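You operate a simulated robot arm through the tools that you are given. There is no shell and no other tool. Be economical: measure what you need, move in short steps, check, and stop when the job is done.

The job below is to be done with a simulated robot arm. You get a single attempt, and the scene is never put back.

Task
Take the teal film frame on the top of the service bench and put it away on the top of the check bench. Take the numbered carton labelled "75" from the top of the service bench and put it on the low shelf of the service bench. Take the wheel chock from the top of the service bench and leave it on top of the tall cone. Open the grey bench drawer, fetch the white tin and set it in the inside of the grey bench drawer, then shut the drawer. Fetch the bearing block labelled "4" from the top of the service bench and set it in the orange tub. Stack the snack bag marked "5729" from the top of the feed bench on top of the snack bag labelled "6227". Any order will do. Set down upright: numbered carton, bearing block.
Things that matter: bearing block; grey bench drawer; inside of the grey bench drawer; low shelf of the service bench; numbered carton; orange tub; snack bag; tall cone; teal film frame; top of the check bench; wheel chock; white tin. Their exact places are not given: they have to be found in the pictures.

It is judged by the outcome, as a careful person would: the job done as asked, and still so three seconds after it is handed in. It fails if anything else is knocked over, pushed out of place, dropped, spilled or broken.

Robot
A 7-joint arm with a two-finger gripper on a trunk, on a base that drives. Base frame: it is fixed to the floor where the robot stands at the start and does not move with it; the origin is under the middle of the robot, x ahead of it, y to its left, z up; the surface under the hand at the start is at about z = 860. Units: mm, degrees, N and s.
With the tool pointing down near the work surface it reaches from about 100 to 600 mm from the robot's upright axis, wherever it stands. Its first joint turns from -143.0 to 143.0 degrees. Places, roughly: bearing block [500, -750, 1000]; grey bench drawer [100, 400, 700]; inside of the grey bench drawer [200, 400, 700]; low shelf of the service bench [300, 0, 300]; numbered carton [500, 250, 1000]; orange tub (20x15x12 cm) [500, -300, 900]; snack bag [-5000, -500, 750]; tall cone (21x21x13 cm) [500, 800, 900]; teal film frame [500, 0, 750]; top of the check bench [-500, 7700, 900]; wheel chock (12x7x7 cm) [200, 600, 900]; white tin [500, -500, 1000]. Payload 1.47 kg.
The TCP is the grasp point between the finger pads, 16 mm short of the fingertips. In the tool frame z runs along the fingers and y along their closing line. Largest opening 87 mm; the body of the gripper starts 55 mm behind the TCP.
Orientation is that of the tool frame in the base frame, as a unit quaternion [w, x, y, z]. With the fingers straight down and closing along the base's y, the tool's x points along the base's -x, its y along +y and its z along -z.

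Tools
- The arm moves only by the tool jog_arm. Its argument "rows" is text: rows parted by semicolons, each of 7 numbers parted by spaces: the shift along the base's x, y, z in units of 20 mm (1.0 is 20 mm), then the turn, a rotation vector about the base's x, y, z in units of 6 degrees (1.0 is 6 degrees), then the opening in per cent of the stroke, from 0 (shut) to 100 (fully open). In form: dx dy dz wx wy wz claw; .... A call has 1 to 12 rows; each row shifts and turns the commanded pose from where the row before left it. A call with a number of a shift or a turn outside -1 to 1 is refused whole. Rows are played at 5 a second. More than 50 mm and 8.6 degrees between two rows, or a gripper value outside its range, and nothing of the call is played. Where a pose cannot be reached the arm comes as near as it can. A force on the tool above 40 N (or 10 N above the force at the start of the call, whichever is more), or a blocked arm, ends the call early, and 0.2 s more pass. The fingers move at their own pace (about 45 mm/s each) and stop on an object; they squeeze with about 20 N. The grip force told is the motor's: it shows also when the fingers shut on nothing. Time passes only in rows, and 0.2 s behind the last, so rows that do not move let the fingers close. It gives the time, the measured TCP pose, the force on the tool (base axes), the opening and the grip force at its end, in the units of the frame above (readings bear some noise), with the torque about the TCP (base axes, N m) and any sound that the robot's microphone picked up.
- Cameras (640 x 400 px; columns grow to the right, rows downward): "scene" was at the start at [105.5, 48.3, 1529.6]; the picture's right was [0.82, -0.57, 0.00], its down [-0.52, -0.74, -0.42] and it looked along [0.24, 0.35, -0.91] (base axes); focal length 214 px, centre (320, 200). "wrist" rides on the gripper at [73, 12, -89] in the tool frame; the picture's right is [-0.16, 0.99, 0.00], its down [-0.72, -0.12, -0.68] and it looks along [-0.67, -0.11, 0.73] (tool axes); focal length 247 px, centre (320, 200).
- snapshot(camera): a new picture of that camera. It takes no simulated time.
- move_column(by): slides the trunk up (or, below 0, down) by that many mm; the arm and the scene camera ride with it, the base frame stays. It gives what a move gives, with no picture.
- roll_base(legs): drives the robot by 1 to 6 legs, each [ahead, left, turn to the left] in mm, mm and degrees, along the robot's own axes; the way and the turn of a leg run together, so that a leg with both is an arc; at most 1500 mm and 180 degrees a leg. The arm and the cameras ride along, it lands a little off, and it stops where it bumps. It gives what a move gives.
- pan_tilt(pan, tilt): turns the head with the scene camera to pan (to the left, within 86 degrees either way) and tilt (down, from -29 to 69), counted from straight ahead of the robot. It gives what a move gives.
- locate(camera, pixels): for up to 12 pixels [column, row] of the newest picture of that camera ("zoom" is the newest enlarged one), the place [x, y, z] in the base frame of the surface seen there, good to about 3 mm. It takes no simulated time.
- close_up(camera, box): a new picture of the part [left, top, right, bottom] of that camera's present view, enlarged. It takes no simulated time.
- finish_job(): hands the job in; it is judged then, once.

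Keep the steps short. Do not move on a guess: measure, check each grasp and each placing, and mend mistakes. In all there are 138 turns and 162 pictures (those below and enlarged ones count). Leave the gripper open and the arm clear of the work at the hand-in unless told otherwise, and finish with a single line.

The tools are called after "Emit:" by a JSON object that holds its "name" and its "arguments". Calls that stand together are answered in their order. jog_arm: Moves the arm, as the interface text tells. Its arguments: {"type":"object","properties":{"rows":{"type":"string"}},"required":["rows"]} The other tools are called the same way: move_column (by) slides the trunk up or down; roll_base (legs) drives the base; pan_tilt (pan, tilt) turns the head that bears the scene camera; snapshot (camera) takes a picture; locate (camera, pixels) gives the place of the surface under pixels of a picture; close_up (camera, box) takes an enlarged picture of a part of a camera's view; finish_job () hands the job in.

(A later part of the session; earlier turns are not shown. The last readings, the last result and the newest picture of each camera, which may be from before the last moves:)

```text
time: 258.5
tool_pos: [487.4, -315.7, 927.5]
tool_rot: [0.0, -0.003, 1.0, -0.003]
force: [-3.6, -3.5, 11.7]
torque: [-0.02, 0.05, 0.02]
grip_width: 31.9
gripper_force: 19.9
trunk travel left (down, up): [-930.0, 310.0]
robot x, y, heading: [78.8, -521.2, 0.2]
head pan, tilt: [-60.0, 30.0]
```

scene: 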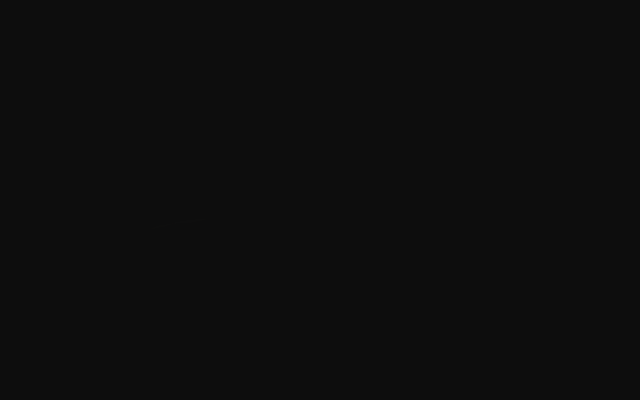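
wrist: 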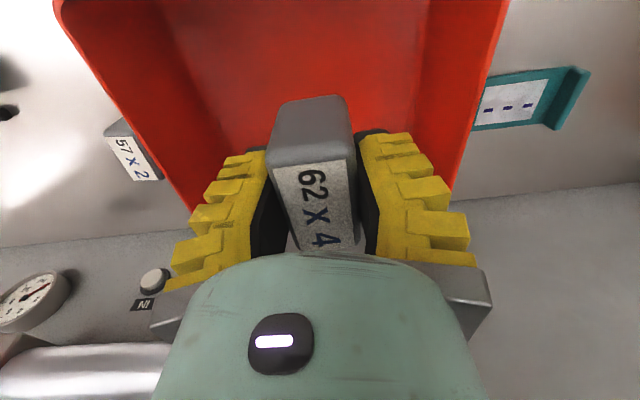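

Contact with the tub floor. I open gently and rise.

Emit:
{"name": "jog_arm", "arguments": {"rows": "0 0 0 0 0 0 42;0 0 0 0 0 0 50;0 0 0 0 0 0 62;0 0 0 0 0 0 62;0 0 0.5 0 0 0 62;0 0 1 0 0 0 62;0 0 1 0 0 0 62;0 0 1 0 0 0 62;0 0 1 0 0 0 62;0 0 1 0 0 0 62"}}

Emit:
{"name": "snapshot", "arguments": {"camera": "wrist"}}

```text
time: 260.7
tool_pos: [487.3, -314.6, 1036.7]
tool_rot: [-0.001, -0.003, 1.0, -0.004]
force: [0.4, 0.3, 0.3]
torque: [0.01, -0.02, 0.0]
grip_width: 59.0
gripper_force: 3.4
trunk travel left (down, up): [-930.0, 310.0]
robot x, y, heading: [69.6, -521.9, 0.2]
head pan, tilt: [-60.0, 30.0]
```

```text
78 pictures are left
```

wrist: 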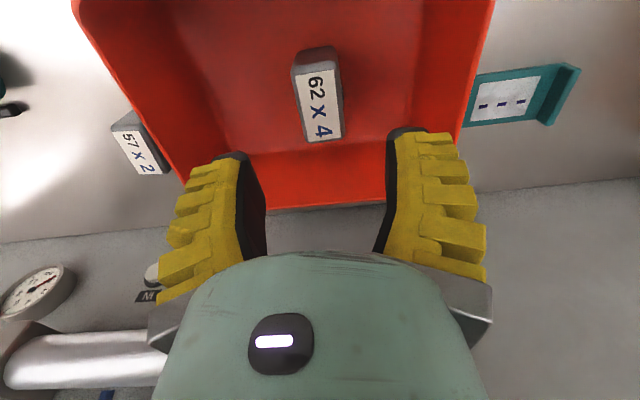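

Block stands upright in the tub. Next the teal film frame; I rise and move over it.

Emit:
{"name": "move_column", "arguments": {"by": 60}}

Emit:
{"name": "roll_base", "arguments": {"legs": [[-70, 200, 0]]}}

Emit:
{"name": "snapshot", "arguments": {"camera": "wrist"}}

Emit:
{"name": "close_up", "arguments": {"camera": "wrist", "box": [260, 80, 420, 200]}}

```text
time: 261.7
tool_pos: [488.3, -313.8, 1097.1]
tool_rot: [0.0, -0.003, 1.0, -0.003]
force: [-0.7, 0.6, -0.7]
torque: [-0.05, -0.02, 0.0]
grip_width: 58.7
gripper_force: 3.3
trunk travel left (down, up): [-990.0, 250.0]
robot x, y, heading: [75.1, -519.0, 0.5]
head pan, tilt: [-60.0, 30.0]
```

```text
time: 263.3
tool_pos: [418.7, -115.8, 1095.0]
tool_rot: [0.001, -0.001, 1.0, -0.002]
force: [0.5, -0.6, -0.9]
torque: [0.01, 0.05, -0.01]
grip_width: 59.1
gripper_force: 3.6
trunk travel left (down, up): [-990.0, 250.0]
robot x, y, heading: [4.0, -317.9, 0.1]
head pan, tilt: [-60.0, 30.0]
```

```text
77 pictures are left
```

wrist: 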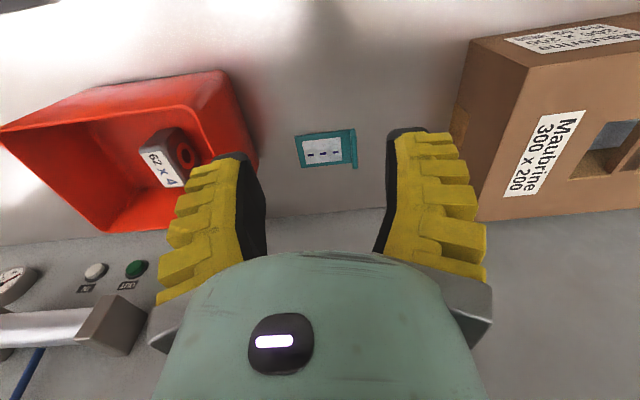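

```text
3.33 times, centred on (340, 140) of wrist
```

zoom: 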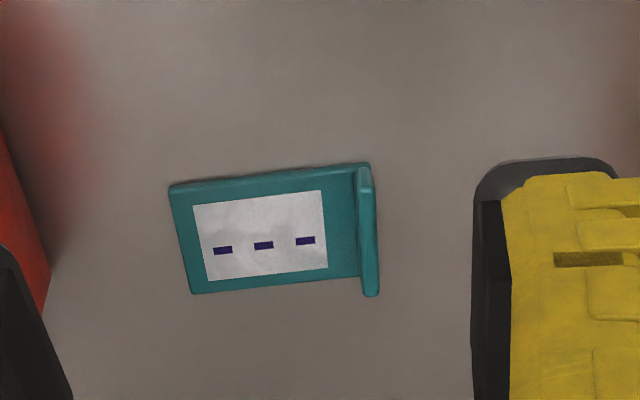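

Emit:
{"name": "locate", "arguments": {"camera": "zoom", "pixels": [[175, 195], [195, 288], [345, 180], [350, 268], [262, 240], [366, 180], [368, 230], [371, 285], [362, 170], [355, 230], [378, 230]]}}

```text
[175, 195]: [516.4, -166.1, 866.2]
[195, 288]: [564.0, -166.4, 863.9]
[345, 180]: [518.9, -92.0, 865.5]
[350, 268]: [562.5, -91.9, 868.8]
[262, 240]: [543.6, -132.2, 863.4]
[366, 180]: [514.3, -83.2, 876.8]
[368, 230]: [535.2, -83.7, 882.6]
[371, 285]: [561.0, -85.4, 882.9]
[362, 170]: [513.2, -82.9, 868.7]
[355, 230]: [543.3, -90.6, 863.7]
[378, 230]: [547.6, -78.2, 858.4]
```

Frame: plate x 514–565, y -168…-88, with an upright ridge at y≈-84 up to z 883. I'll grip the ridge. I check the gap to the big carton.

Emit:
{"name": "locate", "arguments": {"camera": "wrist", "pixels": [[465, 60], [455, 110], [478, 215], [470, 150], [527, 68], [480, 225]]}}

Emit:
{"name": "roll_base", "arguments": {"legs": [[119, 31, 0]]}}

Emit:
{"name": "jog_arm", "arguments": {"rows": "0 0 0 0 0 0 35;0 0 0 0 0 0 35;0 0 0 0 0 0 35"}}

Emit:
{"name": "snapshot", "arguments": {"camera": "wrist"}}

```text
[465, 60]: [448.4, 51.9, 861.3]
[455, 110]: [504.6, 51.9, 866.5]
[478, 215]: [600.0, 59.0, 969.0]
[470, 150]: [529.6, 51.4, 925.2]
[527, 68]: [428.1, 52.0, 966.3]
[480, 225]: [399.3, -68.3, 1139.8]
```

```text
time: 264.6
tool_pos: [534.9, -81.1, 1095.8]
tool_rot: [0.0, -0.005, 1.0, -0.003]
force: [0.0, -0.4, -0.2]
torque: [0.02, -0.01, 0.0]
grip_width: 58.9
gripper_force: 3.7
trunk travel left (down, up): [-990.0, 250.0]
robot x, y, heading: [121.5, -285.4, 0.1]
head pan, tilt: [-60.0, 30.0]
```

```text
time: 265.4
tool_pos: [534.7, -82.0, 1096.1]
tool_rot: [0.001, -0.005, 1.0, -0.003]
force: [-0.7, 0.3, 0.4]
torque: [-0.03, -0.02, -0.03]
grip_width: 36.5
gripper_force: 4.4
trunk travel left (down, up): [-990.0, 250.0]
robot x, y, heading: [123.6, -286.7, 0.3]
head pan, tilt: [-60.0, 30.0]
```

```text
75 pictures are left
```

wrist: 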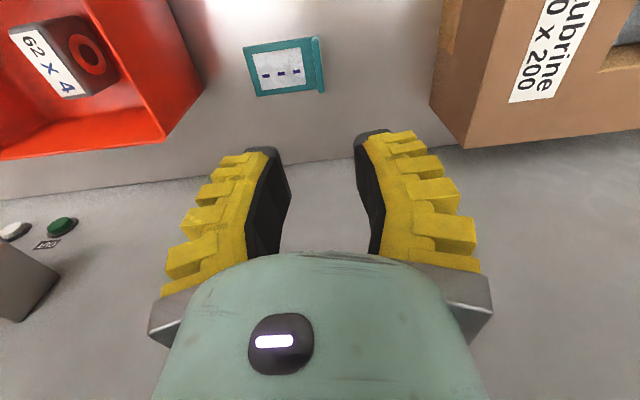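

Plenty of room. I lower with the trunk over the ridge.

Emit:
{"name": "move_column", "arguments": {"by": -160}}

Emit:
{"name": "snapshot", "arguments": {"camera": "wrist"}}

Emit:
{"name": "locate", "arguments": {"camera": "wrist", "pixels": [[318, 110], [320, 140], [323, 170], [318, 90], [300, 130], [240, 130]]}}

```text
time: 267.2
tool_pos: [535.9, -82.4, 935.5]
tool_rot: [0.001, -0.005, 1.0, -0.002]
force: [0.6, -0.2, 0.5]
torque: [0.0, 0.01, 0.03]
grip_width: 36.7
gripper_force: 4.3
trunk travel left (down, up): [-830.0, 410.0]
robot x, y, heading: [124.9, -289.7, 0.3]
head pan, tilt: [-60.0, 30.0]
```

```text
74 pictures are left
```

wrist: 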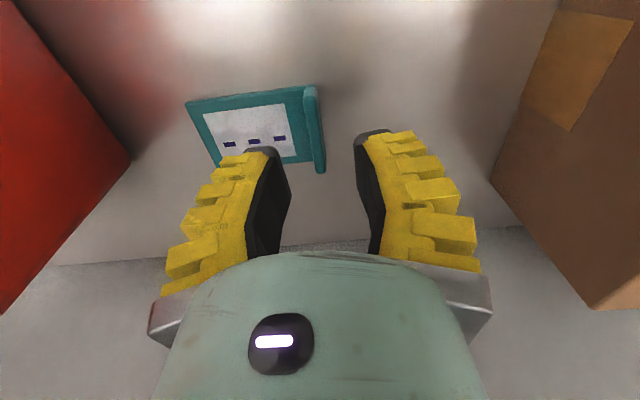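

```text
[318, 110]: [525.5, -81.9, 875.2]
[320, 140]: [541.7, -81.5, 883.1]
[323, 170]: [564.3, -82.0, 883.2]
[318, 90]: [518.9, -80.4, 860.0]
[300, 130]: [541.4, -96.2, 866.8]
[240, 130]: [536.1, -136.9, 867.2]
```

Emit:
{"name": "jog_arm", "arguments": {"rows": "0.1 -0.08 -0.8 0 0 0 35;0 0 -0.8 0 0 0 35;0 0 -0.5 0 0 0 35;0 0 -0.3 0 0 0 35;0 0 -0.1 0 0 0 35;0 0 0 0 0 0 35"}}

Emit:
{"name": "snapshot", "arguments": {"camera": "wrist"}}

```text
time: 268.6
tool_pos: [538.5, -83.7, 885.1]
tool_rot: [0.001, -0.004, 1.0, -0.002]
force: [-0.3, 0.0, 0.5]
torque: [-0.01, -0.04, 0.02]
grip_width: 36.9
gripper_force: 4.6
trunk travel left (down, up): [-830.0, 410.0]
robot x, y, heading: [124.3, -291.5, 0.4]
head pan, tilt: [-60.0, 30.0]
```

```text
73 pictures are left
```

wrist: 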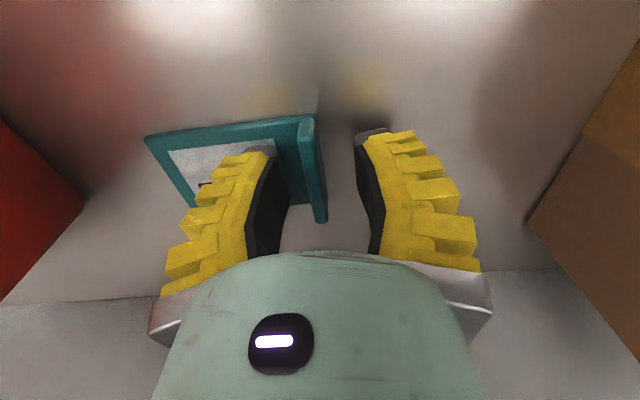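

Ridge is between the fingers. I close and lift slowly.

Emit:
{"name": "jog_arm", "arguments": {"rows": "0 0 0 0 0 0 0;0 0 0 0 0 0 0;0 0 0 0 0 0 0;0 0 0 0 0 0 0;0 0 0 0 0 0 0"}}

Emit:
{"name": "jog_arm", "arguments": {"rows": "0 0 0.15 0 0 0 0;0 0 0.2 0 0 0 0;0 0 0.3 0 0 0 0;0 0 0.4 0 0 0 0;0 0 0.4 0 0 0 0;0 0 0.4 0 0 0 0;0 0 0.2 0 0 0 0;0 0 0 0 0 0 0"}}

Emit:
{"name": "snapshot", "arguments": {"camera": "wrist"}}

```text
time: 269.8
tool_pos: [537.6, -83.0, 887.0]
tool_rot: [0.0, -0.004, 1.0, -0.002]
force: [-1.6, -1.3, 5.1]
torque: [-0.01, 0.08, 0.03]
grip_width: 6.0
gripper_force: 20.0
trunk travel left (down, up): [-830.0, 410.0]
robot x, y, heading: [122.3, -290.2, 0.4]
head pan, tilt: [-60.0, 30.0]
```

```text
time: 271.6
tool_pos: [537.7, -84.4, 926.4]
tool_rot: [0.001, -0.006, 1.0, -0.004]
force: [-0.5, -0.7, -0.5]
torque: [-0.01, 0.02, 0.01]
grip_width: 5.9
gripper_force: 20.6
trunk travel left (down, up): [-830.0, 410.0]
robot x, y, heading: [123.1, -287.7, 0.4]
head pan, tilt: [-60.0, 30.0]
```

```text
72 pictures are left
```

wrist: 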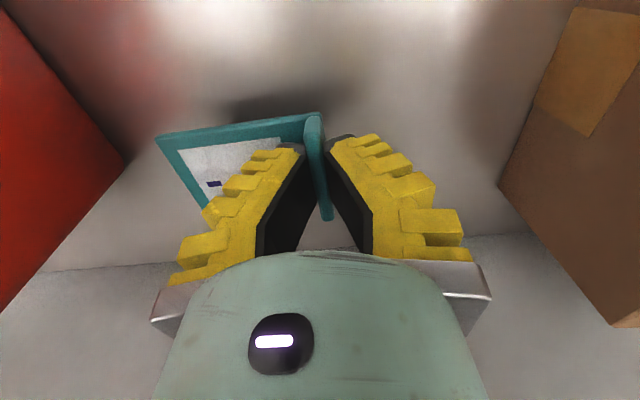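

Frame held level. I raise, back out, turn left to face +y, and look toward the check bench.

Emit:
{"name": "move_column", "arguments": {"by": 200}}

Emit:
{"name": "roll_base", "arguments": {"legs": [[-1000, 0, 0], [0, 0, 90]]}}

Emit:
{"name": "snapshot", "arguments": {"camera": "wrist"}}

Emit:
{"name": "locate", "arguments": {"camera": "wrist", "pixels": [[320, 20], [60, 100], [60, 200], [60, 300], [600, 100], [600, 200], [600, 300], [320, 235], [450, 50], [150, 50], [300, 160], [250, 130]]}}

```text
time: 273.8
tool_pos: [535.7, -84.6, 1126.9]
tool_rot: [0.001, -0.004, 1.0, -0.003]
force: [0.5, -0.2, -0.4]
torque: [0.04, 0.01, 0.01]
grip_width: 5.9
gripper_force: 20.1
trunk travel left (down, up): [-1030.0, 210.0]
robot x, y, heading: [121.7, -286.2, 0.6]
head pan, tilt: [-60.0, 30.0]
```

```text
time: 282.8
tool_pos: [-1070.6, 122.3, 1127.2]
tool_rot: [0.002, -0.705, 0.709, -0.002]
force: [0.2, 0.2, -0.4]
torque: [-0.01, 0.0, 0.0]
grip_width: 5.8
gripper_force: 20.1
trunk travel left (down, up): [-1030.0, 210.0]
robot x, y, heading: [-870.6, -292.2, 89.7]
head pan, tilt: [-60.0, 30.0]
```

```text
71 pictures are left
```

wrist: 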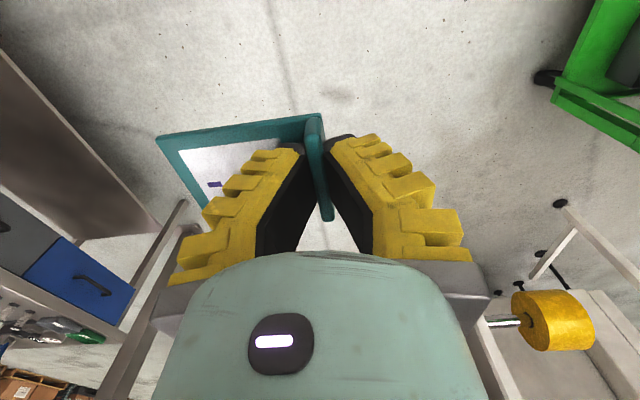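

```text
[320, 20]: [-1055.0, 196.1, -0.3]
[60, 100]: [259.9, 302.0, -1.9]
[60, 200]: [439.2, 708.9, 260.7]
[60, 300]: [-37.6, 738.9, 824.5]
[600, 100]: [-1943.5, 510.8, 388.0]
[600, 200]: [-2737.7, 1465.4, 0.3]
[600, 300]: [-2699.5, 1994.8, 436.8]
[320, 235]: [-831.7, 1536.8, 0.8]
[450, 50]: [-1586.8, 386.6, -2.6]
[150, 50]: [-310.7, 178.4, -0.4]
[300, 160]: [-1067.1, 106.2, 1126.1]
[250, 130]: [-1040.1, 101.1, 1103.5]
```

The way ahead along x≈-870 looks free. I drive ahead in legs and look.

Emit:
{"name": "roll_base", "arguments": {"legs": [[1500, 0, 0], [1000, 0, 0.3]]}}

Emit:
{"name": "snapshot", "arguments": {"camera": "wrist"}}

Emit:
{"name": "locate", "arguments": {"camera": "wrist", "pixels": [[320, 235], [60, 100], [60, 200], [60, 300], [600, 100], [600, 200], [600, 300], [500, 280], [140, 320], [300, 160]]}}

```text
time: 294.8
tool_pos: [-1022.4, 2581.2, 1126.4]
tool_rot: [0.002, -0.703, 0.711, -0.002]
force: [-0.6, 0.4, 0.0]
torque: [0.02, 0.03, -0.03]
grip_width: 6.0
gripper_force: 20.1
trunk travel left (down, up): [-1030.0, 210.0]
robot x, y, heading: [-820.4, 2162.3, 89.1]
head pan, tilt: [-60.0, 30.0]
```

```text
70 pictures are left
```

wrist: 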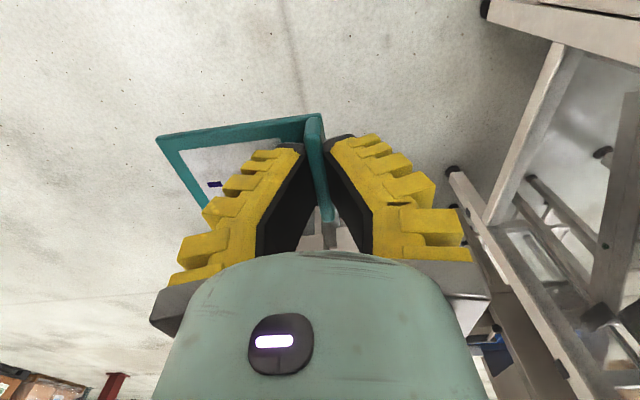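

```text
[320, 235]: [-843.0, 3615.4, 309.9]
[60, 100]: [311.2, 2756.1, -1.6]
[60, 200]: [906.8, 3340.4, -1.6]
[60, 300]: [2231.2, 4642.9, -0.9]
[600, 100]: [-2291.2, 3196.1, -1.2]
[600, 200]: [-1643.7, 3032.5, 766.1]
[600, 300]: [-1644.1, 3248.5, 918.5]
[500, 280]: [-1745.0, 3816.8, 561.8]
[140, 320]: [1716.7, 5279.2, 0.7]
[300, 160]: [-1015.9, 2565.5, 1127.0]
```

Something stands ahead at about (-843, 3615). I sidestep to the robot's right (+x) to look.

Emit:
{"name": "roll_base", "arguments": {"legs": [[0, -900, 0.9]]}}

Emit:
{"name": "snapshot", "arguments": {"camera": "wrist"}}

Emit:
{"name": "locate", "arguments": {"camera": "wrist", "pixels": [[320, 235], [480, 220], [500, 280], [480, 300], [600, 100], [600, 200], [600, 300], [560, 350], [140, 320], [100, 200]]}}

```text
time: 299.5
tool_pos: [-121.6, 2573.4, 1126.1]
tool_rot: [-0.001, 0.709, -0.705, 0.002]
force: [0.2, -0.3, -0.6]
torque: [0.0, 0.04, 0.05]
grip_width: 6.0
gripper_force: 20.2
trunk travel left (down, up): [-1030.0, 210.0]
robot x, y, heading: [78.0, 2162.0, 90.2]
head pan, tilt: [-60.0, 30.0]
```

```text
69 pictures are left
```

wrist: 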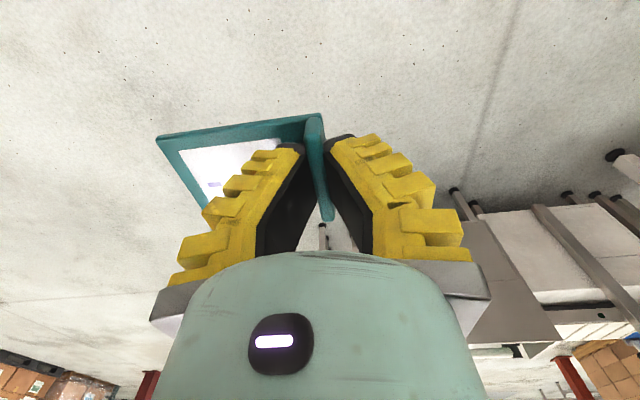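

```text
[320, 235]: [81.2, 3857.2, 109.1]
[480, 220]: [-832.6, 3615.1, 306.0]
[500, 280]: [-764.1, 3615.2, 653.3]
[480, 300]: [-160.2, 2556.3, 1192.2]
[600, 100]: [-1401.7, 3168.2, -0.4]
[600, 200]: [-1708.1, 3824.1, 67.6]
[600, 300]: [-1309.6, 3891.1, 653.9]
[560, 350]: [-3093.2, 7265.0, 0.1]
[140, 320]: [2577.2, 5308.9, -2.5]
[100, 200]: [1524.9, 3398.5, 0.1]
```

A table stands across y≈3600–3860 ahead. I sidestep further right and look again.

Emit:
{"name": "roll_base", "arguments": {"legs": [[0, -1200, 0]]}}

Emit:
{"name": "snapshot", "arguments": {"camera": "wrist"}}

Emit:
{"name": "locate", "arguments": {"camera": "wrist", "pixels": [[320, 235], [480, 220], [500, 280], [550, 250], [600, 100], [600, 200], [600, 300], [560, 350], [140, 320], [100, 200], [100, 290], [620, 250]]}}

```text
time: 305.7
tool_pos: [1094.7, 2580.2, 1127.0]
tool_rot: [-0.002, 0.712, -0.702, 0.001]
force: [-0.1, -0.6, -0.5]
torque: [-0.02, -0.01, 0.01]
grip_width: 6.1
gripper_force: 20.0
trunk travel left (down, up): [-1030.0, 210.0]
robot x, y, heading: [1302.0, 2169.8, 90.9]
head pan, tilt: [-60.0, 30.0]
```

```text
68 pictures are left
```

wrist: 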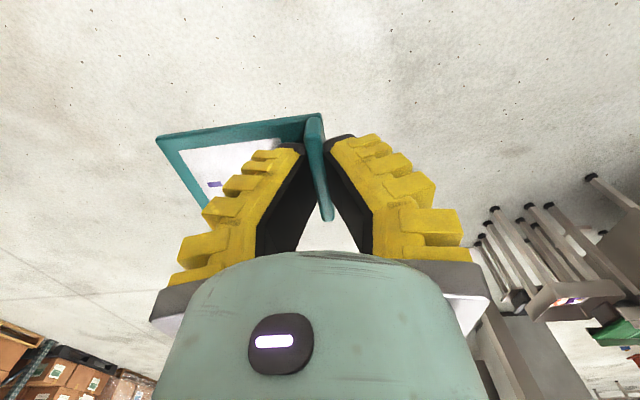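

```text
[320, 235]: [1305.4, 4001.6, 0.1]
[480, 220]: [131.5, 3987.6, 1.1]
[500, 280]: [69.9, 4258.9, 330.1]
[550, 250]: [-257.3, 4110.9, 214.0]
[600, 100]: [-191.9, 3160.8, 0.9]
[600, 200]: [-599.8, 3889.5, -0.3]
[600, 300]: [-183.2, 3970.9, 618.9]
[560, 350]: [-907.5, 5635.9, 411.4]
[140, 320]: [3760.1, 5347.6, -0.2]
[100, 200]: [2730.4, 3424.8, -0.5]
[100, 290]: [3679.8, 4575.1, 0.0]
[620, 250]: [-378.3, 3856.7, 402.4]
```

Ahead at x≈1300 is clear floor. I drive forward there.

Emit:
{"name": "roll_base", "arguments": {"legs": [[1300, 0, -0.5]]}}

Emit:
{"name": "snapshot", "arguments": {"camera": "wrist"}}

Emit:
{"name": "locate", "arguments": {"camera": "wrist", "pixels": [[320, 235], [480, 220], [500, 280], [550, 250], [600, 100], [600, 200], [600, 300], [560, 350], [140, 320], [100, 200], [520, 330], [620, 250]]}}

```text
time: 312.2
tool_pos: [1101.8, 3873.1, 1126.2]
tool_rot: [0.003, -0.704, 0.71, -0.002]
force: [-0.2, -0.5, -0.3]
torque: [0.02, 0.01, -0.01]
grip_width: 6.2
gripper_force: 20.1
trunk travel left (down, up): [-1030.0, 210.0]
robot x, y, heading: [1297.7, 3460.4, 89.5]
head pan, tilt: [-60.0, 30.0]
```

```text
67 pictures are left
```

wrist: 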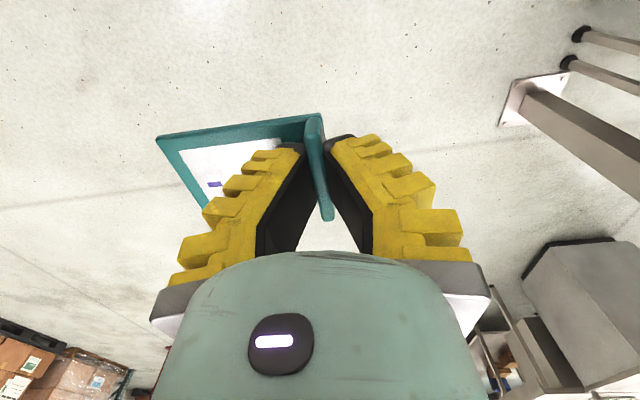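

```text
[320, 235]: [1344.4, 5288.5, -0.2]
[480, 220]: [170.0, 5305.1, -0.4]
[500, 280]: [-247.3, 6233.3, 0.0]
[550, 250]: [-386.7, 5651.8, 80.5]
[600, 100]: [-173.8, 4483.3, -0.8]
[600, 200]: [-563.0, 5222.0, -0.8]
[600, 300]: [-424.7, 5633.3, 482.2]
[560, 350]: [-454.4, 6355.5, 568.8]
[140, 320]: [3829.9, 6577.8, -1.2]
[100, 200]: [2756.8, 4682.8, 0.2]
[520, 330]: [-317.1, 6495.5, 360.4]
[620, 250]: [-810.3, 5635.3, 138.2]
```

Clear ahead; continue 2×1300 mm.

Emit:
{"name": "roll_base", "arguments": {"legs": [[1300, 0, 0], [1300, 0, 0.5]]}}

Emit:
{"name": "snapshot", "arguments": {"camera": "wrist"}}

Emit:
{"name": "locate", "arguments": {"camera": "wrist", "pixels": [[320, 235], [480, 220], [500, 280], [550, 250], [600, 100], [600, 200], [600, 300], [560, 350], [140, 320], [100, 200], [520, 330], [620, 250]]}}

```text
time: 324.9
tool_pos: [1078.4, 6469.5, 1127.5]
tool_rot: [-0.003, 0.713, -0.701, 0.002]
force: [0.3, 0.0, -0.2]
torque: [-0.02, 0.05, 0.01]
grip_width: 6.2
gripper_force: 20.1
trunk travel left (down, up): [-1030.0, 210.0]
robot x, y, heading: [1286.1, 6054.0, 90.9]
head pan, tilt: [-60.0, 30.0]
```

```text
66 pictures are left
```

wrist: 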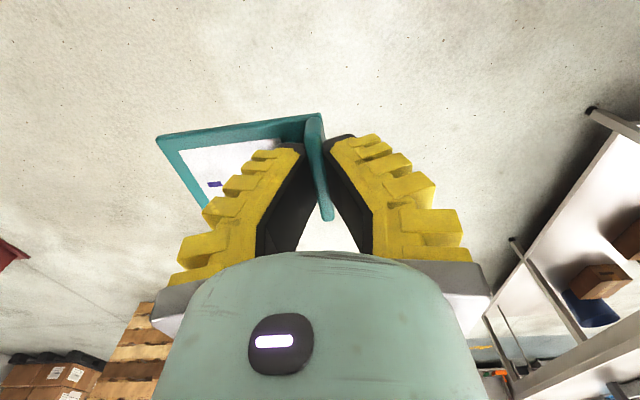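

```text
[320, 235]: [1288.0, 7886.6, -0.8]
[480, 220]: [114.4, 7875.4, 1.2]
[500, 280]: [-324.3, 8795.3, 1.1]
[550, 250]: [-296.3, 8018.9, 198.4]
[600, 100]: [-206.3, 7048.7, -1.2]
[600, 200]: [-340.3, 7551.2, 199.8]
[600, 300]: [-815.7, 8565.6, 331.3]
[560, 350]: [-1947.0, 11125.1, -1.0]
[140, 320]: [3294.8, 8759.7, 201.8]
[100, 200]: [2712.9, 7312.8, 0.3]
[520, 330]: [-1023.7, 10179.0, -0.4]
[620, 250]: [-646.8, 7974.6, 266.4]
```

I see the check bench (front x≈-290, shelf z 200) to the left. I drive up, turn to face it (-x) and look.

Emit:
{"name": "roll_base", "arguments": {"legs": [[1300, 0, 0], [500, 0, 0], [0, 0, 89]]}}

Emit:
{"name": "snapshot", "arguments": {"camera": "wrist"}}

Emit:
{"name": "locate", "arguments": {"camera": "wrist", "pixels": [[320, 235], [480, 220], [500, 280], [550, 250], [600, 200], [600, 300], [100, 200], [100, 260], [150, 330], [60, 320], [560, 340], [330, 240]]}}

```text
time: 337.7
tool_pos: [834.4, 7649.2, 1125.9]
tool_rot: [-0.003, 1.0, -0.003, 0.0]
force: [0.6, 0.6, -1.2]
torque: [0.01, -0.02, 0.01]
grip_width: 5.8
gripper_force: 20.0
trunk travel left (down, up): [-1030.0, 210.0]
robot x, y, heading: [1248.1, 7846.6, 179.6]
head pan, tilt: [-60.0, 30.0]
```

```text
65 pictures are left
```

wrist: 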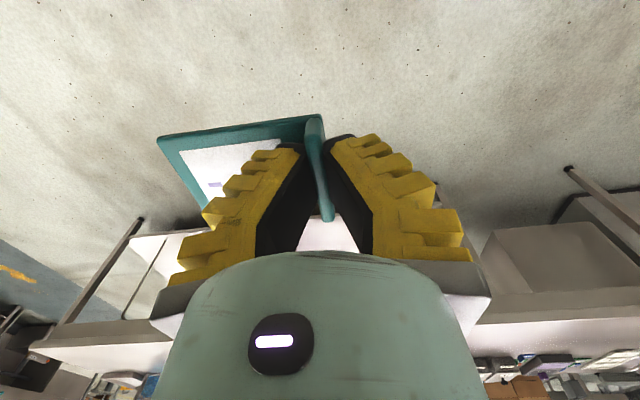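

```text
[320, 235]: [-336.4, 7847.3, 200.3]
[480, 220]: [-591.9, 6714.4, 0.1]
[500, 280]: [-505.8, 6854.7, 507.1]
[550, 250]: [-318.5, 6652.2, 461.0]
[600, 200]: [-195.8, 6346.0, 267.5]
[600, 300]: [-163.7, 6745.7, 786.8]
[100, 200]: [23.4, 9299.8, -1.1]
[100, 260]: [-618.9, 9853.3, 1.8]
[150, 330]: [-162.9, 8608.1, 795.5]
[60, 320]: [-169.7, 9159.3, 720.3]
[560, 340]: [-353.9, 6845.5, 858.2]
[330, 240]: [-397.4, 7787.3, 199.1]
```

Emit:
{"name": "roll_base", "arguments": {"legs": [[750, 0, 0]]}}

Emit:
{"name": "snapshot", "arguments": {"camera": "wrist"}}

Emit:
{"name": "locate", "arguments": {"camera": "wrist", "pixels": [[320, 20], [320, 60], [320, 100], [100, 60], [100, 130], [550, 60], [550, 130], [450, 100], [200, 100], [320, 235], [600, 200], [60, 200]]}}

```text
time: 341.7
tool_pos: [86.4, 7647.3, 1126.2]
tool_rot: [-0.002, 1.0, 0.0, 0.0]
force: [0.2, -0.4, -0.1]
torque: [0.03, -0.03, 0.0]
grip_width: 6.0
gripper_force: 20.2
trunk travel left (down, up): [-1030.0, 210.0]
robot x, y, heading: [503.0, 7850.2, -180.1]
head pan, tilt: [-60.0, 30.0]
```

```text
64 pictures are left
```

wrist: 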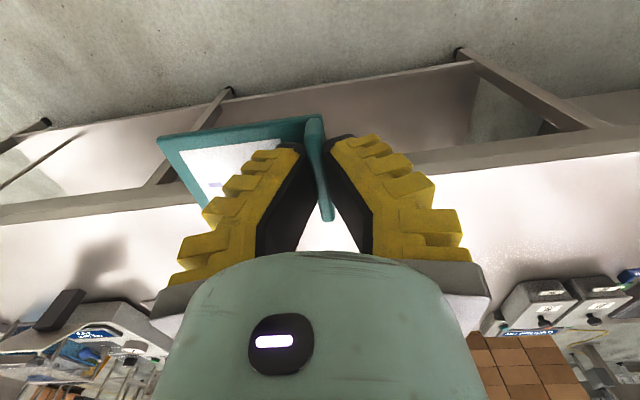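

```text
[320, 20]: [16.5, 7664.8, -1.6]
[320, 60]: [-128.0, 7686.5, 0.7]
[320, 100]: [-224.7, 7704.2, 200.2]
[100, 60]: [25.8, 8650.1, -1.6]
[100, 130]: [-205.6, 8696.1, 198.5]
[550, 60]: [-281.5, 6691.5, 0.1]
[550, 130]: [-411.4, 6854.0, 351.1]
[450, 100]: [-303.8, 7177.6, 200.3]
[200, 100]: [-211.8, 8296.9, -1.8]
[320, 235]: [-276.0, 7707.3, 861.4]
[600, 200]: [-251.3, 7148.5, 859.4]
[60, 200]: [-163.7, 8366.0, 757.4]
```

The check bench top is z≈860, front x≈-163, clear near the front. I move over it and look down.

Emit:
{"name": "roll_base", "arguments": {"legs": [[330, 0, 0]]}}

Emit:
{"name": "snapshot", "arguments": {"camera": "wrist"}}

Emit:
{"name": "locate", "arguments": {"camera": "wrist", "pixels": [[320, 20], [320, 60], [320, 100], [100, 60], [100, 130], [550, 60], [550, 130], [200, 60], [450, 60], [250, 30]]}}

```text
time: 343.9
tool_pos: [-241.4, 7643.2, 1126.5]
tool_rot: [-0.003, 1.0, 0.005, -0.001]
force: [0.0, 0.7, -0.9]
torque: [-0.01, 0.01, 0.02]
grip_width: 5.7
gripper_force: 19.7
trunk travel left (down, up): [-1030.0, 210.0]
robot x, y, heading: [171.1, 7851.4, -179.5]
head pan, tilt: [-60.0, 30.0]
```

```text
63 pictures are left
```

wrist: 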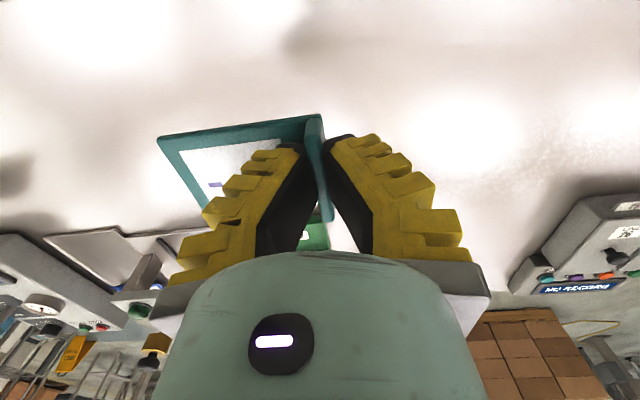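

```text
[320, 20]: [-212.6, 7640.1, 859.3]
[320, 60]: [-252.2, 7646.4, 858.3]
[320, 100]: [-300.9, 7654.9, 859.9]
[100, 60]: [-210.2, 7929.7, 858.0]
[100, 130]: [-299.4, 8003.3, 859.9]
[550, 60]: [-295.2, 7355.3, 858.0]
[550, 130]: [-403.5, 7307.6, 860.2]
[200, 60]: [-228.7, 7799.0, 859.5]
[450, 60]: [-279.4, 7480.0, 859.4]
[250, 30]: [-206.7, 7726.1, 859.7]
```

Clear surface. I drive 50 mm more in and lower.

Emit:
{"name": "roll_base", "arguments": {"legs": [[55, 0, 0]]}}

Emit:
{"name": "move_column", "arguments": {"by": -225}}

Emit:
{"name": "jog_arm", "arguments": {"rows": "0 0 -0.2 0 0 0 0;0 0 -0.2 0 0 0 0;0 0 -0.1 0 0 0 0;0 0 -0.1 0 0 0 0;0 0 0 0 0 0 0"}}

Emit:
{"name": "snapshot", "arguments": {"camera": "wrist"}}

```text
time: 344.9
tool_pos: [-295.5, 7642.8, 1127.1]
tool_rot: [-0.003, 1.0, 0.005, 0.0]
force: [0.8, 0.6, -0.7]
torque: [0.01, 0.0, 0.01]
grip_width: 6.1
gripper_force: 19.6
trunk travel left (down, up): [-1030.0, 210.0]
robot x, y, heading: [119.3, 7848.8, -179.3]
head pan, tilt: [-60.0, 30.0]
```

```text
time: 347.2
tool_pos: [-296.7, 7642.8, 902.9]
tool_rot: [-0.003, 1.0, 0.005, 0.001]
force: [0.2, 0.0, -0.2]
torque: [0.01, 0.02, 0.02]
grip_width: 5.9
gripper_force: 19.9
trunk travel left (down, up): [-805.0, 435.0]
robot x, y, heading: [116.4, 7847.4, -179.7]
head pan, tilt: [-60.0, 30.0]
```

```text
time: 348.4
tool_pos: [-295.9, 7642.3, 889.0]
tool_rot: [-0.002, 1.0, 0.005, 0.0]
force: [-0.4, -0.8, -0.2]
torque: [-0.04, -0.04, 0.02]
grip_width: 6.1
gripper_force: 20.2
trunk travel left (down, up): [-805.0, 435.0]
robot x, y, heading: [115.1, 7848.5, -179.3]
head pan, tilt: [-60.0, 30.0]
```

```text
62 pictures are left
```

wrist: 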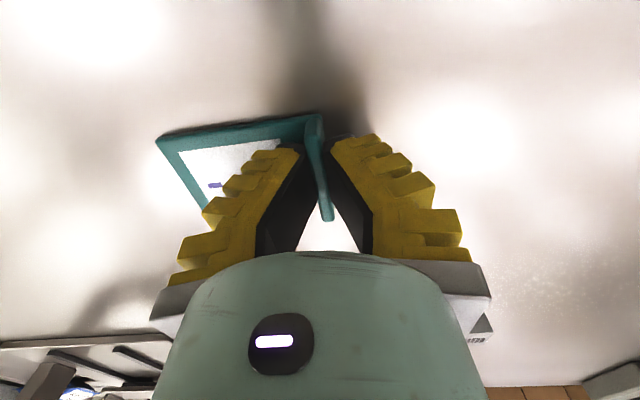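

Emit:
{"name": "jog_arm", "arguments": {"rows": "0 0 -0.1 0 0 0 0;0 0 -0.1 0 0 0 0;0 0 0 0 0 0 0"}}

```text
time: 349.2
tool_pos: [-296.3, 7642.5, 885.8]
tool_rot: [-0.003, 1.0, 0.005, 0.0]
force: [3.1, 0.5, 8.8]
torque: [-0.01, 0.02, 0.02]
grip_width: 6.5
gripper_force: 20.2
trunk travel left (down, up): [-805.0, 435.0]
robot x, y, heading: [113.0, 7851.0, -179.4]
head pan, tilt: [-60.0, 30.0]
```

Contact. I open modestly and rise.

Emit:
{"name": "jog_arm", "arguments": {"rows": "0 0 0 0 0 0 15;0 0 0 0 0 0 30;0 0 0 0 0 0 40;0 0 0 0 0 0 40;0 0 0.5 0 0 0 40;0 0 1 0 0 0 40;0 0 1 0 0 0 40;0 0 1 0 0 0 40;0 0 1 0 0 0 40;0 0 1 0 0 0 40;0 0 1 0 0 0 40"}}

Emit:
{"name": "snapshot", "arguments": {"camera": "wrist"}}

```text
time: 351.6
tool_pos: [-295.9, 7643.6, 1016.0]
tool_rot: [-0.003, 1.0, 0.005, 0.001]
force: [0.8, 0.2, 0.2]
torque: [-0.01, 0.01, 0.02]
grip_width: 40.6
gripper_force: 4.6
trunk travel left (down, up): [-805.0, 435.0]
robot x, y, heading: [118.2, 7847.0, -179.4]
head pan, tilt: [-60.0, 30.0]
```

```text
61 pictures are left
```

wrist: 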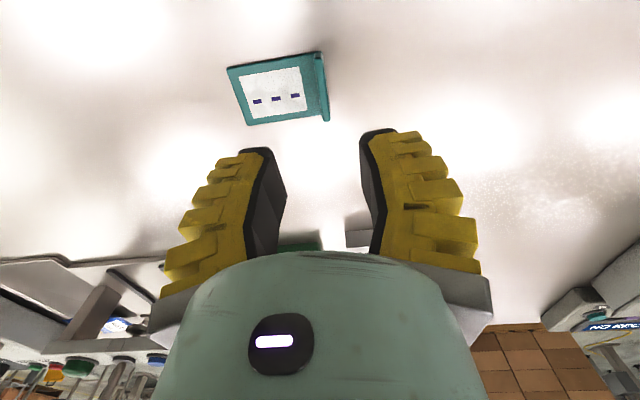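

The frame lies flat on the check bench. Now the feed bench: I retrace the known free route facing -x.

Emit:
{"name": "move_column", "arguments": {"by": 110}}

Emit:
{"name": "roll_base", "arguments": {"legs": [[-1150, 0, -0.6], [0, 1400, 0], [0, 1400, 0], [0, 1400, 0]]}}

Emit:
{"name": "roll_base", "arguments": {"legs": [[0, 1250, 0], [1050, 0, 0], [1080, 0, 0]]}}

Emit:
{"name": "snapshot", "arguments": {"camera": "wrist"}}

Emit:
{"name": "locate", "arguments": {"camera": "wrist", "pixels": [[320, 235], [100, 60], [100, 130], [100, 200], [100, 270], [60, 330], [550, 60], [550, 130], [550, 200], [550, 270], [600, 330], [180, 120]]}}

```text
time: 353.0
tool_pos: [-295.7, 7642.9, 1125.3]
tool_rot: [-0.003, 1.0, 0.005, 0.001]
force: [-0.2, -0.2, -0.2]
torque: [0.01, 0.03, -0.03]
grip_width: 40.9
gripper_force: 4.2
trunk travel left (down, up): [-915.0, 325.0]
robot x, y, heading: [117.7, 7846.3, -179.2]
head pan, tilt: [-60.0, 30.0]
```

```text
time: 378.7
tool_pos: [1196.4, 3459.2, 1125.5]
tool_rot: [-0.002, 0.999, 0.048, 0.0]
force: [0.5, -0.5, -0.5]
torque: [-0.02, 0.0, 0.03]
grip_width: 40.8
gripper_force: 3.8
trunk travel left (down, up): [-915.0, 325.0]
robot x, y, heading: [1591.9, 3697.6, -174.7]
head pan, tilt: [-60.0, 30.0]
```

```text
time: 395.1
tool_pos: [-798.0, 2034.3, 1125.7]
tool_rot: [-0.002, 0.999, 0.051, 0.0]
force: [-0.2, -1.0, 0.1]
torque: [-0.04, -0.03, -0.04]
grip_width: 40.6
gripper_force: 4.6
trunk travel left (down, up): [-915.0, 325.0]
robot x, y, heading: [-408.5, 2279.0, -174.0]
head pan, tilt: [-60.0, 30.0]
```

```text
60 pictures are left
```

wrist: 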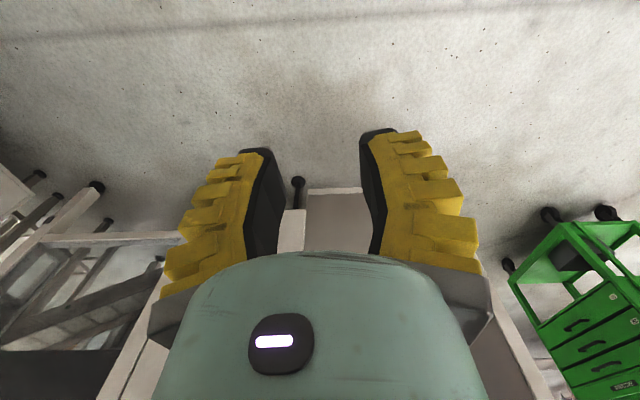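

```text
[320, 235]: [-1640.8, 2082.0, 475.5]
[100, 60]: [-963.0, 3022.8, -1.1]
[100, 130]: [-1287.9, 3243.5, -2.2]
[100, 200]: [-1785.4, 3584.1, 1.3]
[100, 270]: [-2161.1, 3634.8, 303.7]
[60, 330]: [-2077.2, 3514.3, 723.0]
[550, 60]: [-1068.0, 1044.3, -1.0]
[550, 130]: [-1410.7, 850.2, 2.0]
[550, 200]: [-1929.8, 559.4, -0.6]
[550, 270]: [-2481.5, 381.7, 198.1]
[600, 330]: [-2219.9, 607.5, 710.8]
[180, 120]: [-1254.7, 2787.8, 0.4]
```

A bench and green cabinet lie to the west here. I correct the heading and go south to y≈-700, then look west.

Emit:
{"name": "roll_base", "arguments": {"legs": [[0, 0, -6], [450, 0, 0], [0, 1450, -0.9], [0, 1500, -0.9]]}}

Emit:
{"name": "snapshot", "arguments": {"camera": "wrist"}}

Emit:
{"name": "locate", "arguments": {"camera": "wrist", "pixels": [[320, 235], [100, 60], [100, 130], [100, 200], [100, 270], [60, 330], [550, 60], [550, 130], [550, 200], [550, 270], [600, 330], [310, 200]]}}

```text
time: 412.2
tool_pos: [-1302.8, -860.5, 1125.8]
tool_rot: [-0.003, 1.0, -0.013, 0.0]
force: [-0.3, 0.0, 0.4]
torque: [-0.02, -0.03, -0.01]
grip_width: 40.5
gripper_force: 4.4
trunk travel left (down, up): [-915.0, 325.0]
robot x, y, heading: [-881.0, -672.3, 178.7]
head pan, tilt: [-60.0, 30.0]
```

```text
59 pictures are left
```

wrist: 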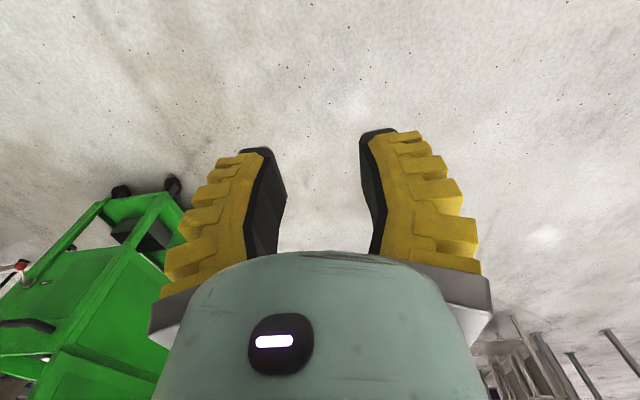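

```text
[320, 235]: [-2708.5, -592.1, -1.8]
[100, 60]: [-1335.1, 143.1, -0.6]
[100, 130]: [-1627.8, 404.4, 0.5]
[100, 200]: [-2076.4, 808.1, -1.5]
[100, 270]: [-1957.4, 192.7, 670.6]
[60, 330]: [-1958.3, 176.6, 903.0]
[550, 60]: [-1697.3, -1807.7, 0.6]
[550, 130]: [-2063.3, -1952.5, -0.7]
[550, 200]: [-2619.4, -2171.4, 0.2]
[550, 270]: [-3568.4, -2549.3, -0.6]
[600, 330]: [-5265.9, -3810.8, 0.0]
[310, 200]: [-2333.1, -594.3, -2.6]
```

West is clear. I drive ahead with a slight shift to -y.

Emit:
{"name": "roll_base", "arguments": {"legs": [[1500, 150, 0.6], [500, 0, 0]]}}

Emit:
{"name": "snapshot", "arguments": {"camera": "wrist"}}

Emit:
{"name": "locate", "arguments": {"camera": "wrist", "pixels": [[320, 235], [100, 60], [100, 130], [100, 200], [100, 270], [60, 330], [550, 60], [550, 130], [550, 200], [550, 270], [600, 330], [310, 200]]}}

```text
refused: leg 1 is longer than a leg can be; nothing moved
```

```text
58 pictures are left
```

wrist: 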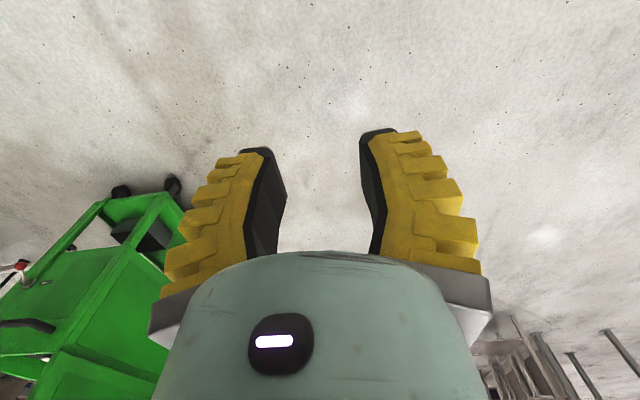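

```text
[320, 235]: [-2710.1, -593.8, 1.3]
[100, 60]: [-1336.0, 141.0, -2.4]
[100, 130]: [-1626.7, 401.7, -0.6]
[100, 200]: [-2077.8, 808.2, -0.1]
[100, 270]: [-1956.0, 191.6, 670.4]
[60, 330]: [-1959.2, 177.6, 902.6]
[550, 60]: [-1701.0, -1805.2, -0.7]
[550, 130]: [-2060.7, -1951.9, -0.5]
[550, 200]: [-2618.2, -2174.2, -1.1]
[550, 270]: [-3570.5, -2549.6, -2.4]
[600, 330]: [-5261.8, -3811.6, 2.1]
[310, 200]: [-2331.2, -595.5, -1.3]
```

Emit:
{"name": "roll_base", "arguments": {"legs": [[1400, 200, 0.6], [500, 0, 0]]}}

Emit:
{"name": "snapshot", "arguments": {"camera": "wrist"}}

Emit:
{"name": "locate", "arguments": {"camera": "wrist", "pixels": [[320, 235], [100, 60], [100, 130], [100, 200], [100, 270], [60, 330], [550, 60], [550, 130], [550, 200], [550, 270], [600, 330], [310, 200]]}}

```text
time: 421.6
tool_pos: [-3177.7, -1037.7, 1126.9]
tool_rot: [-0.003, 1.0, -0.004, 0.0]
force: [-0.3, -0.8, -0.1]
torque: [0.02, -0.01, -0.01]
grip_width: 40.7
gripper_force: 4.2
trunk travel left (down, up): [-915.0, 325.0]
robot x, y, heading: [-2763.5, -842.6, 179.9]
head pan, tilt: [-60.0, 30.0]
```

```text
57 pictures are left
```

wrist: 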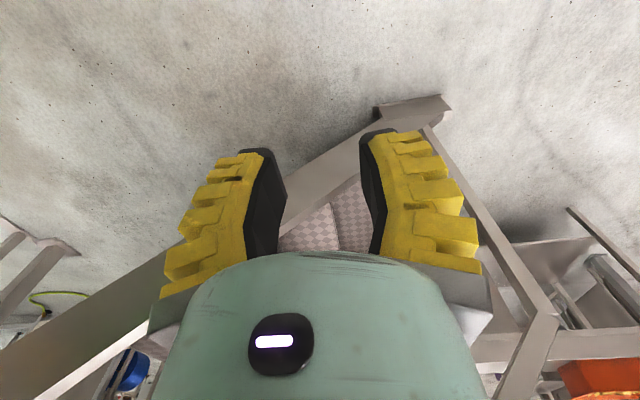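

```text
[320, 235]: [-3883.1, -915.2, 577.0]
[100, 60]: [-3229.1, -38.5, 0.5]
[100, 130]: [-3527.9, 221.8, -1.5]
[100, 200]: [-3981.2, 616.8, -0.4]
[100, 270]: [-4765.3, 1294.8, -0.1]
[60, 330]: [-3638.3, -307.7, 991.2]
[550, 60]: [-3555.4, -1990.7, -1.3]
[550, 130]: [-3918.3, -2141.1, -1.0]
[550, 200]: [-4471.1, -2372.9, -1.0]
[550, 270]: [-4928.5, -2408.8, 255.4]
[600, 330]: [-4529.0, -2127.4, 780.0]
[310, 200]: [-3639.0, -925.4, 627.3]
```

A sloping structure (stairs) blocks straight ahead at x≈-3640. South at y≈-1600 looks open; I sidestep there and look.

Emit:
{"name": "roll_base", "arguments": {"legs": [[0, 750, -0.2]]}}

Emit:
{"name": "snapshot", "arguments": {"camera": "wrist"}}

Emit:
{"name": "locate", "arguments": {"camera": "wrist", "pixels": [[320, 235], [130, 130], [130, 200], [130, 270], [60, 330], [550, 60], [500, 170], [550, 200], [550, 270], [600, 330], [310, 200], [560, 330]]}}

```text
time: 425.8
tool_pos: [-3178.5, -1804.7, 1126.9]
tool_rot: [-0.002, 1.0, 0.002, 0.0]
force: [-0.6, -0.3, -0.1]
torque: [0.03, -0.01, -0.04]
grip_width: 40.9
gripper_force: 4.2
trunk travel left (down, up): [-915.0, 325.0]
robot x, y, heading: [-2763.8, -1603.0, -179.8]
head pan, tilt: [-60.0, 30.0]
```

```text
56 pictures are left
```

wrist: 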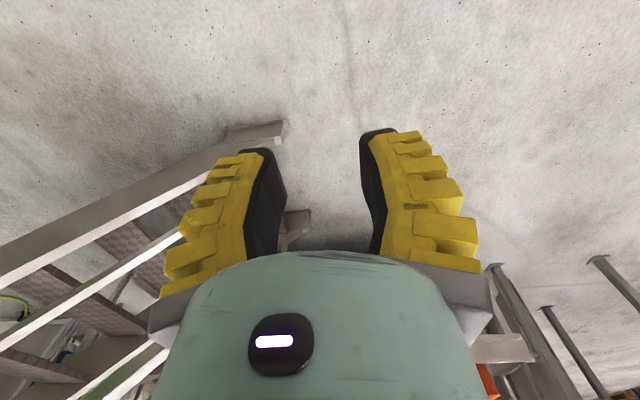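

```text
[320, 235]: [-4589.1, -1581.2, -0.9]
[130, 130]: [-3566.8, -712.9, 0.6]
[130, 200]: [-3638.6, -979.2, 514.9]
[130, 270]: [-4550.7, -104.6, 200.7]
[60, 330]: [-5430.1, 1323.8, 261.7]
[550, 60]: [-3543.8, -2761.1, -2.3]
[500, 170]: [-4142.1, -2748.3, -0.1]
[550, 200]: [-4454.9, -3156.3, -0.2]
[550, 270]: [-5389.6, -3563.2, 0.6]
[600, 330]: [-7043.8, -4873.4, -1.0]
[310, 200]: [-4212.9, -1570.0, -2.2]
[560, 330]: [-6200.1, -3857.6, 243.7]
```

I raise the camera for an overview.

Emit:
{"name": "move_column", "arguments": {"by": 320}}

Emit:
{"name": "roll_base", "arguments": {"legs": [[-200, 300, 0]]}}

Emit:
{"name": "snapshot", "arguments": {"camera": "wrist"}}

Emit:
{"name": "locate", "arguments": {"camera": "wrist", "pixels": [[230, 110], [340, 220], [330, 235], [310, 230], [300, 240], [350, 235], [480, 280], [510, 300], [460, 250], [130, 230], [60, 250], [60, 330]]}}

```text
time: 428.9
tool_pos: [-3178.2, -1804.1, 1446.4]
tool_rot: [-0.002, 1.0, 0.002, 0.0]
force: [0.1, -0.1, 0.1]
torque: [0.01, 0.0, -0.03]
grip_width: 40.8
gripper_force: 4.5
trunk travel left (down, up): [-1235.0, 5.0]
robot x, y, heading: [-2764.3, -1596.5, -179.6]
head pan, tilt: [-60.0, 30.0]
```

```text
time: 431.2
tool_pos: [-2981.0, -2100.3, 1446.3]
tool_rot: [-0.003, 1.0, 0.0, 0.0]
force: [0.4, -0.1, 0.1]
torque: [0.0, 0.01, -0.02]
grip_width: 40.8
gripper_force: 4.4
trunk travel left (down, up): [-1235.0, 5.0]
robot x, y, heading: [-2565.3, -1899.6, 180.1]
head pan, tilt: [-60.0, 30.0]
```

```text
55 pictures are left
```

wrist: 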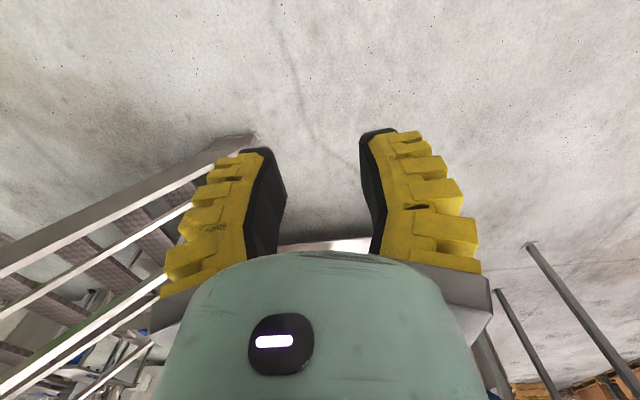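

```text
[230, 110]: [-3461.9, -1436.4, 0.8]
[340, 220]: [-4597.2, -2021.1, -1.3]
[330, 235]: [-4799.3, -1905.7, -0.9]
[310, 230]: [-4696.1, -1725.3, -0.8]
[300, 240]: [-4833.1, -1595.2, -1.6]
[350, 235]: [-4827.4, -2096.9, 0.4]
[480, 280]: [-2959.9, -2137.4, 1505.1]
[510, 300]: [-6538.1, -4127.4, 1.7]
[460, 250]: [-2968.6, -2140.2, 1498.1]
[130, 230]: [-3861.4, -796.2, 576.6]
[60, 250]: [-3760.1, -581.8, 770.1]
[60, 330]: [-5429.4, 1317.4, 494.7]
```

Floor is free to x≈-4800 for y -1600…-2100. I advance along y≈-1900.

Emit:
{"name": "roll_base", "arguments": {"legs": [[1100, 0, 0]]}}

Emit:
{"name": "snapshot", "arguments": {"camera": "wrist"}}

Emit:
{"name": "locate", "arguments": {"camera": "wrist", "pixels": [[320, 220], [330, 240], [100, 130], [100, 200], [60, 250], [60, 330], [550, 60], [550, 130], [500, 200], [550, 250], [600, 330], [520, 330]]}}

```text
time: 436.8
tool_pos: [-4069.5, -2090.0, 1445.7]
tool_rot: [-0.002, 1.0, -0.004, 0.0]
force: [0.7, 0.9, 0.7]
torque: [0.02, 0.02, 0.0]
grip_width: 40.7
gripper_force: 3.6
trunk travel left (down, up): [-1235.0, 5.0]
robot x, y, heading: [-3652.9, -1896.3, 179.6]
head pan, tilt: [-60.0, 30.0]
```

```text
54 pictures are left
```

wrist: 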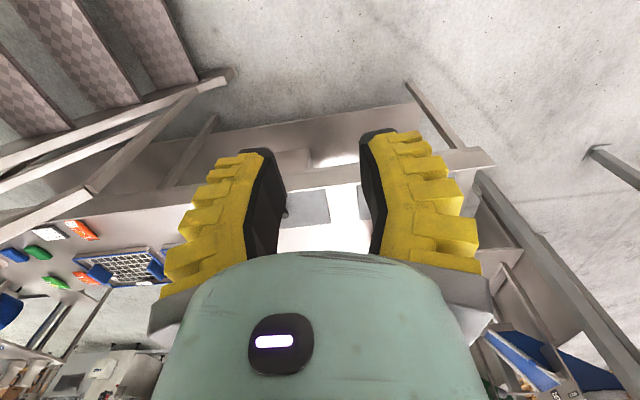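

```text
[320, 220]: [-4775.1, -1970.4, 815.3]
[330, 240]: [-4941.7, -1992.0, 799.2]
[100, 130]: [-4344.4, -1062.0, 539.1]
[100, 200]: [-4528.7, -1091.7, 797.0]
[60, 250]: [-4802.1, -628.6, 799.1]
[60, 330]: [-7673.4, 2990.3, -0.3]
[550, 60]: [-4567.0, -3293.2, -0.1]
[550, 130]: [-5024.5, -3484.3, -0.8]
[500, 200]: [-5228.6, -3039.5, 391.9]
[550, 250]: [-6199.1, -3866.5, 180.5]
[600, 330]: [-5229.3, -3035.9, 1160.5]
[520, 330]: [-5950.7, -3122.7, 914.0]
```

The feed bench top is z≈800, with small coloured bags at the left. I zoom in and measure.

Emit:
{"name": "close_up", "arguments": {"camera": "wrist", "box": [0, 150, 240, 400]}}

Emit:
{"name": "locate", "arguments": {"camera": "wrist", "pixels": [[15, 255], [38, 250], [50, 231], [82, 230], [55, 283], [88, 277], [120, 265], [220, 80], [85, 190], [185, 95], [210, 130], [5, 215]]}}

```text
1.60 times, centred on (120, 275) of wrist
```

zoom: 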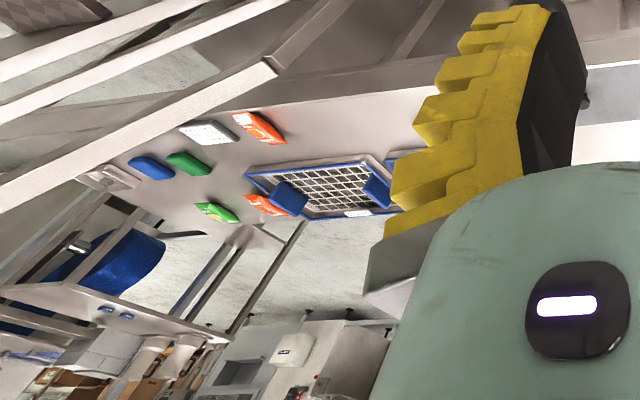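

```text
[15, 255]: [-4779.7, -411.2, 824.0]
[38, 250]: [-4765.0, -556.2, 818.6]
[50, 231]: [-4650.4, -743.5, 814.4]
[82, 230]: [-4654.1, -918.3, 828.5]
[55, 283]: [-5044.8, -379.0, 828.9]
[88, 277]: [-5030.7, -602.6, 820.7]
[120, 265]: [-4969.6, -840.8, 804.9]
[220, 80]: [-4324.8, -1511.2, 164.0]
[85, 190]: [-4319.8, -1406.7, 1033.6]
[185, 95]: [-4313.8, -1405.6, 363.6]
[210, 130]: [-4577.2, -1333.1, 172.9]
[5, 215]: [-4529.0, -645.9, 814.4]
```

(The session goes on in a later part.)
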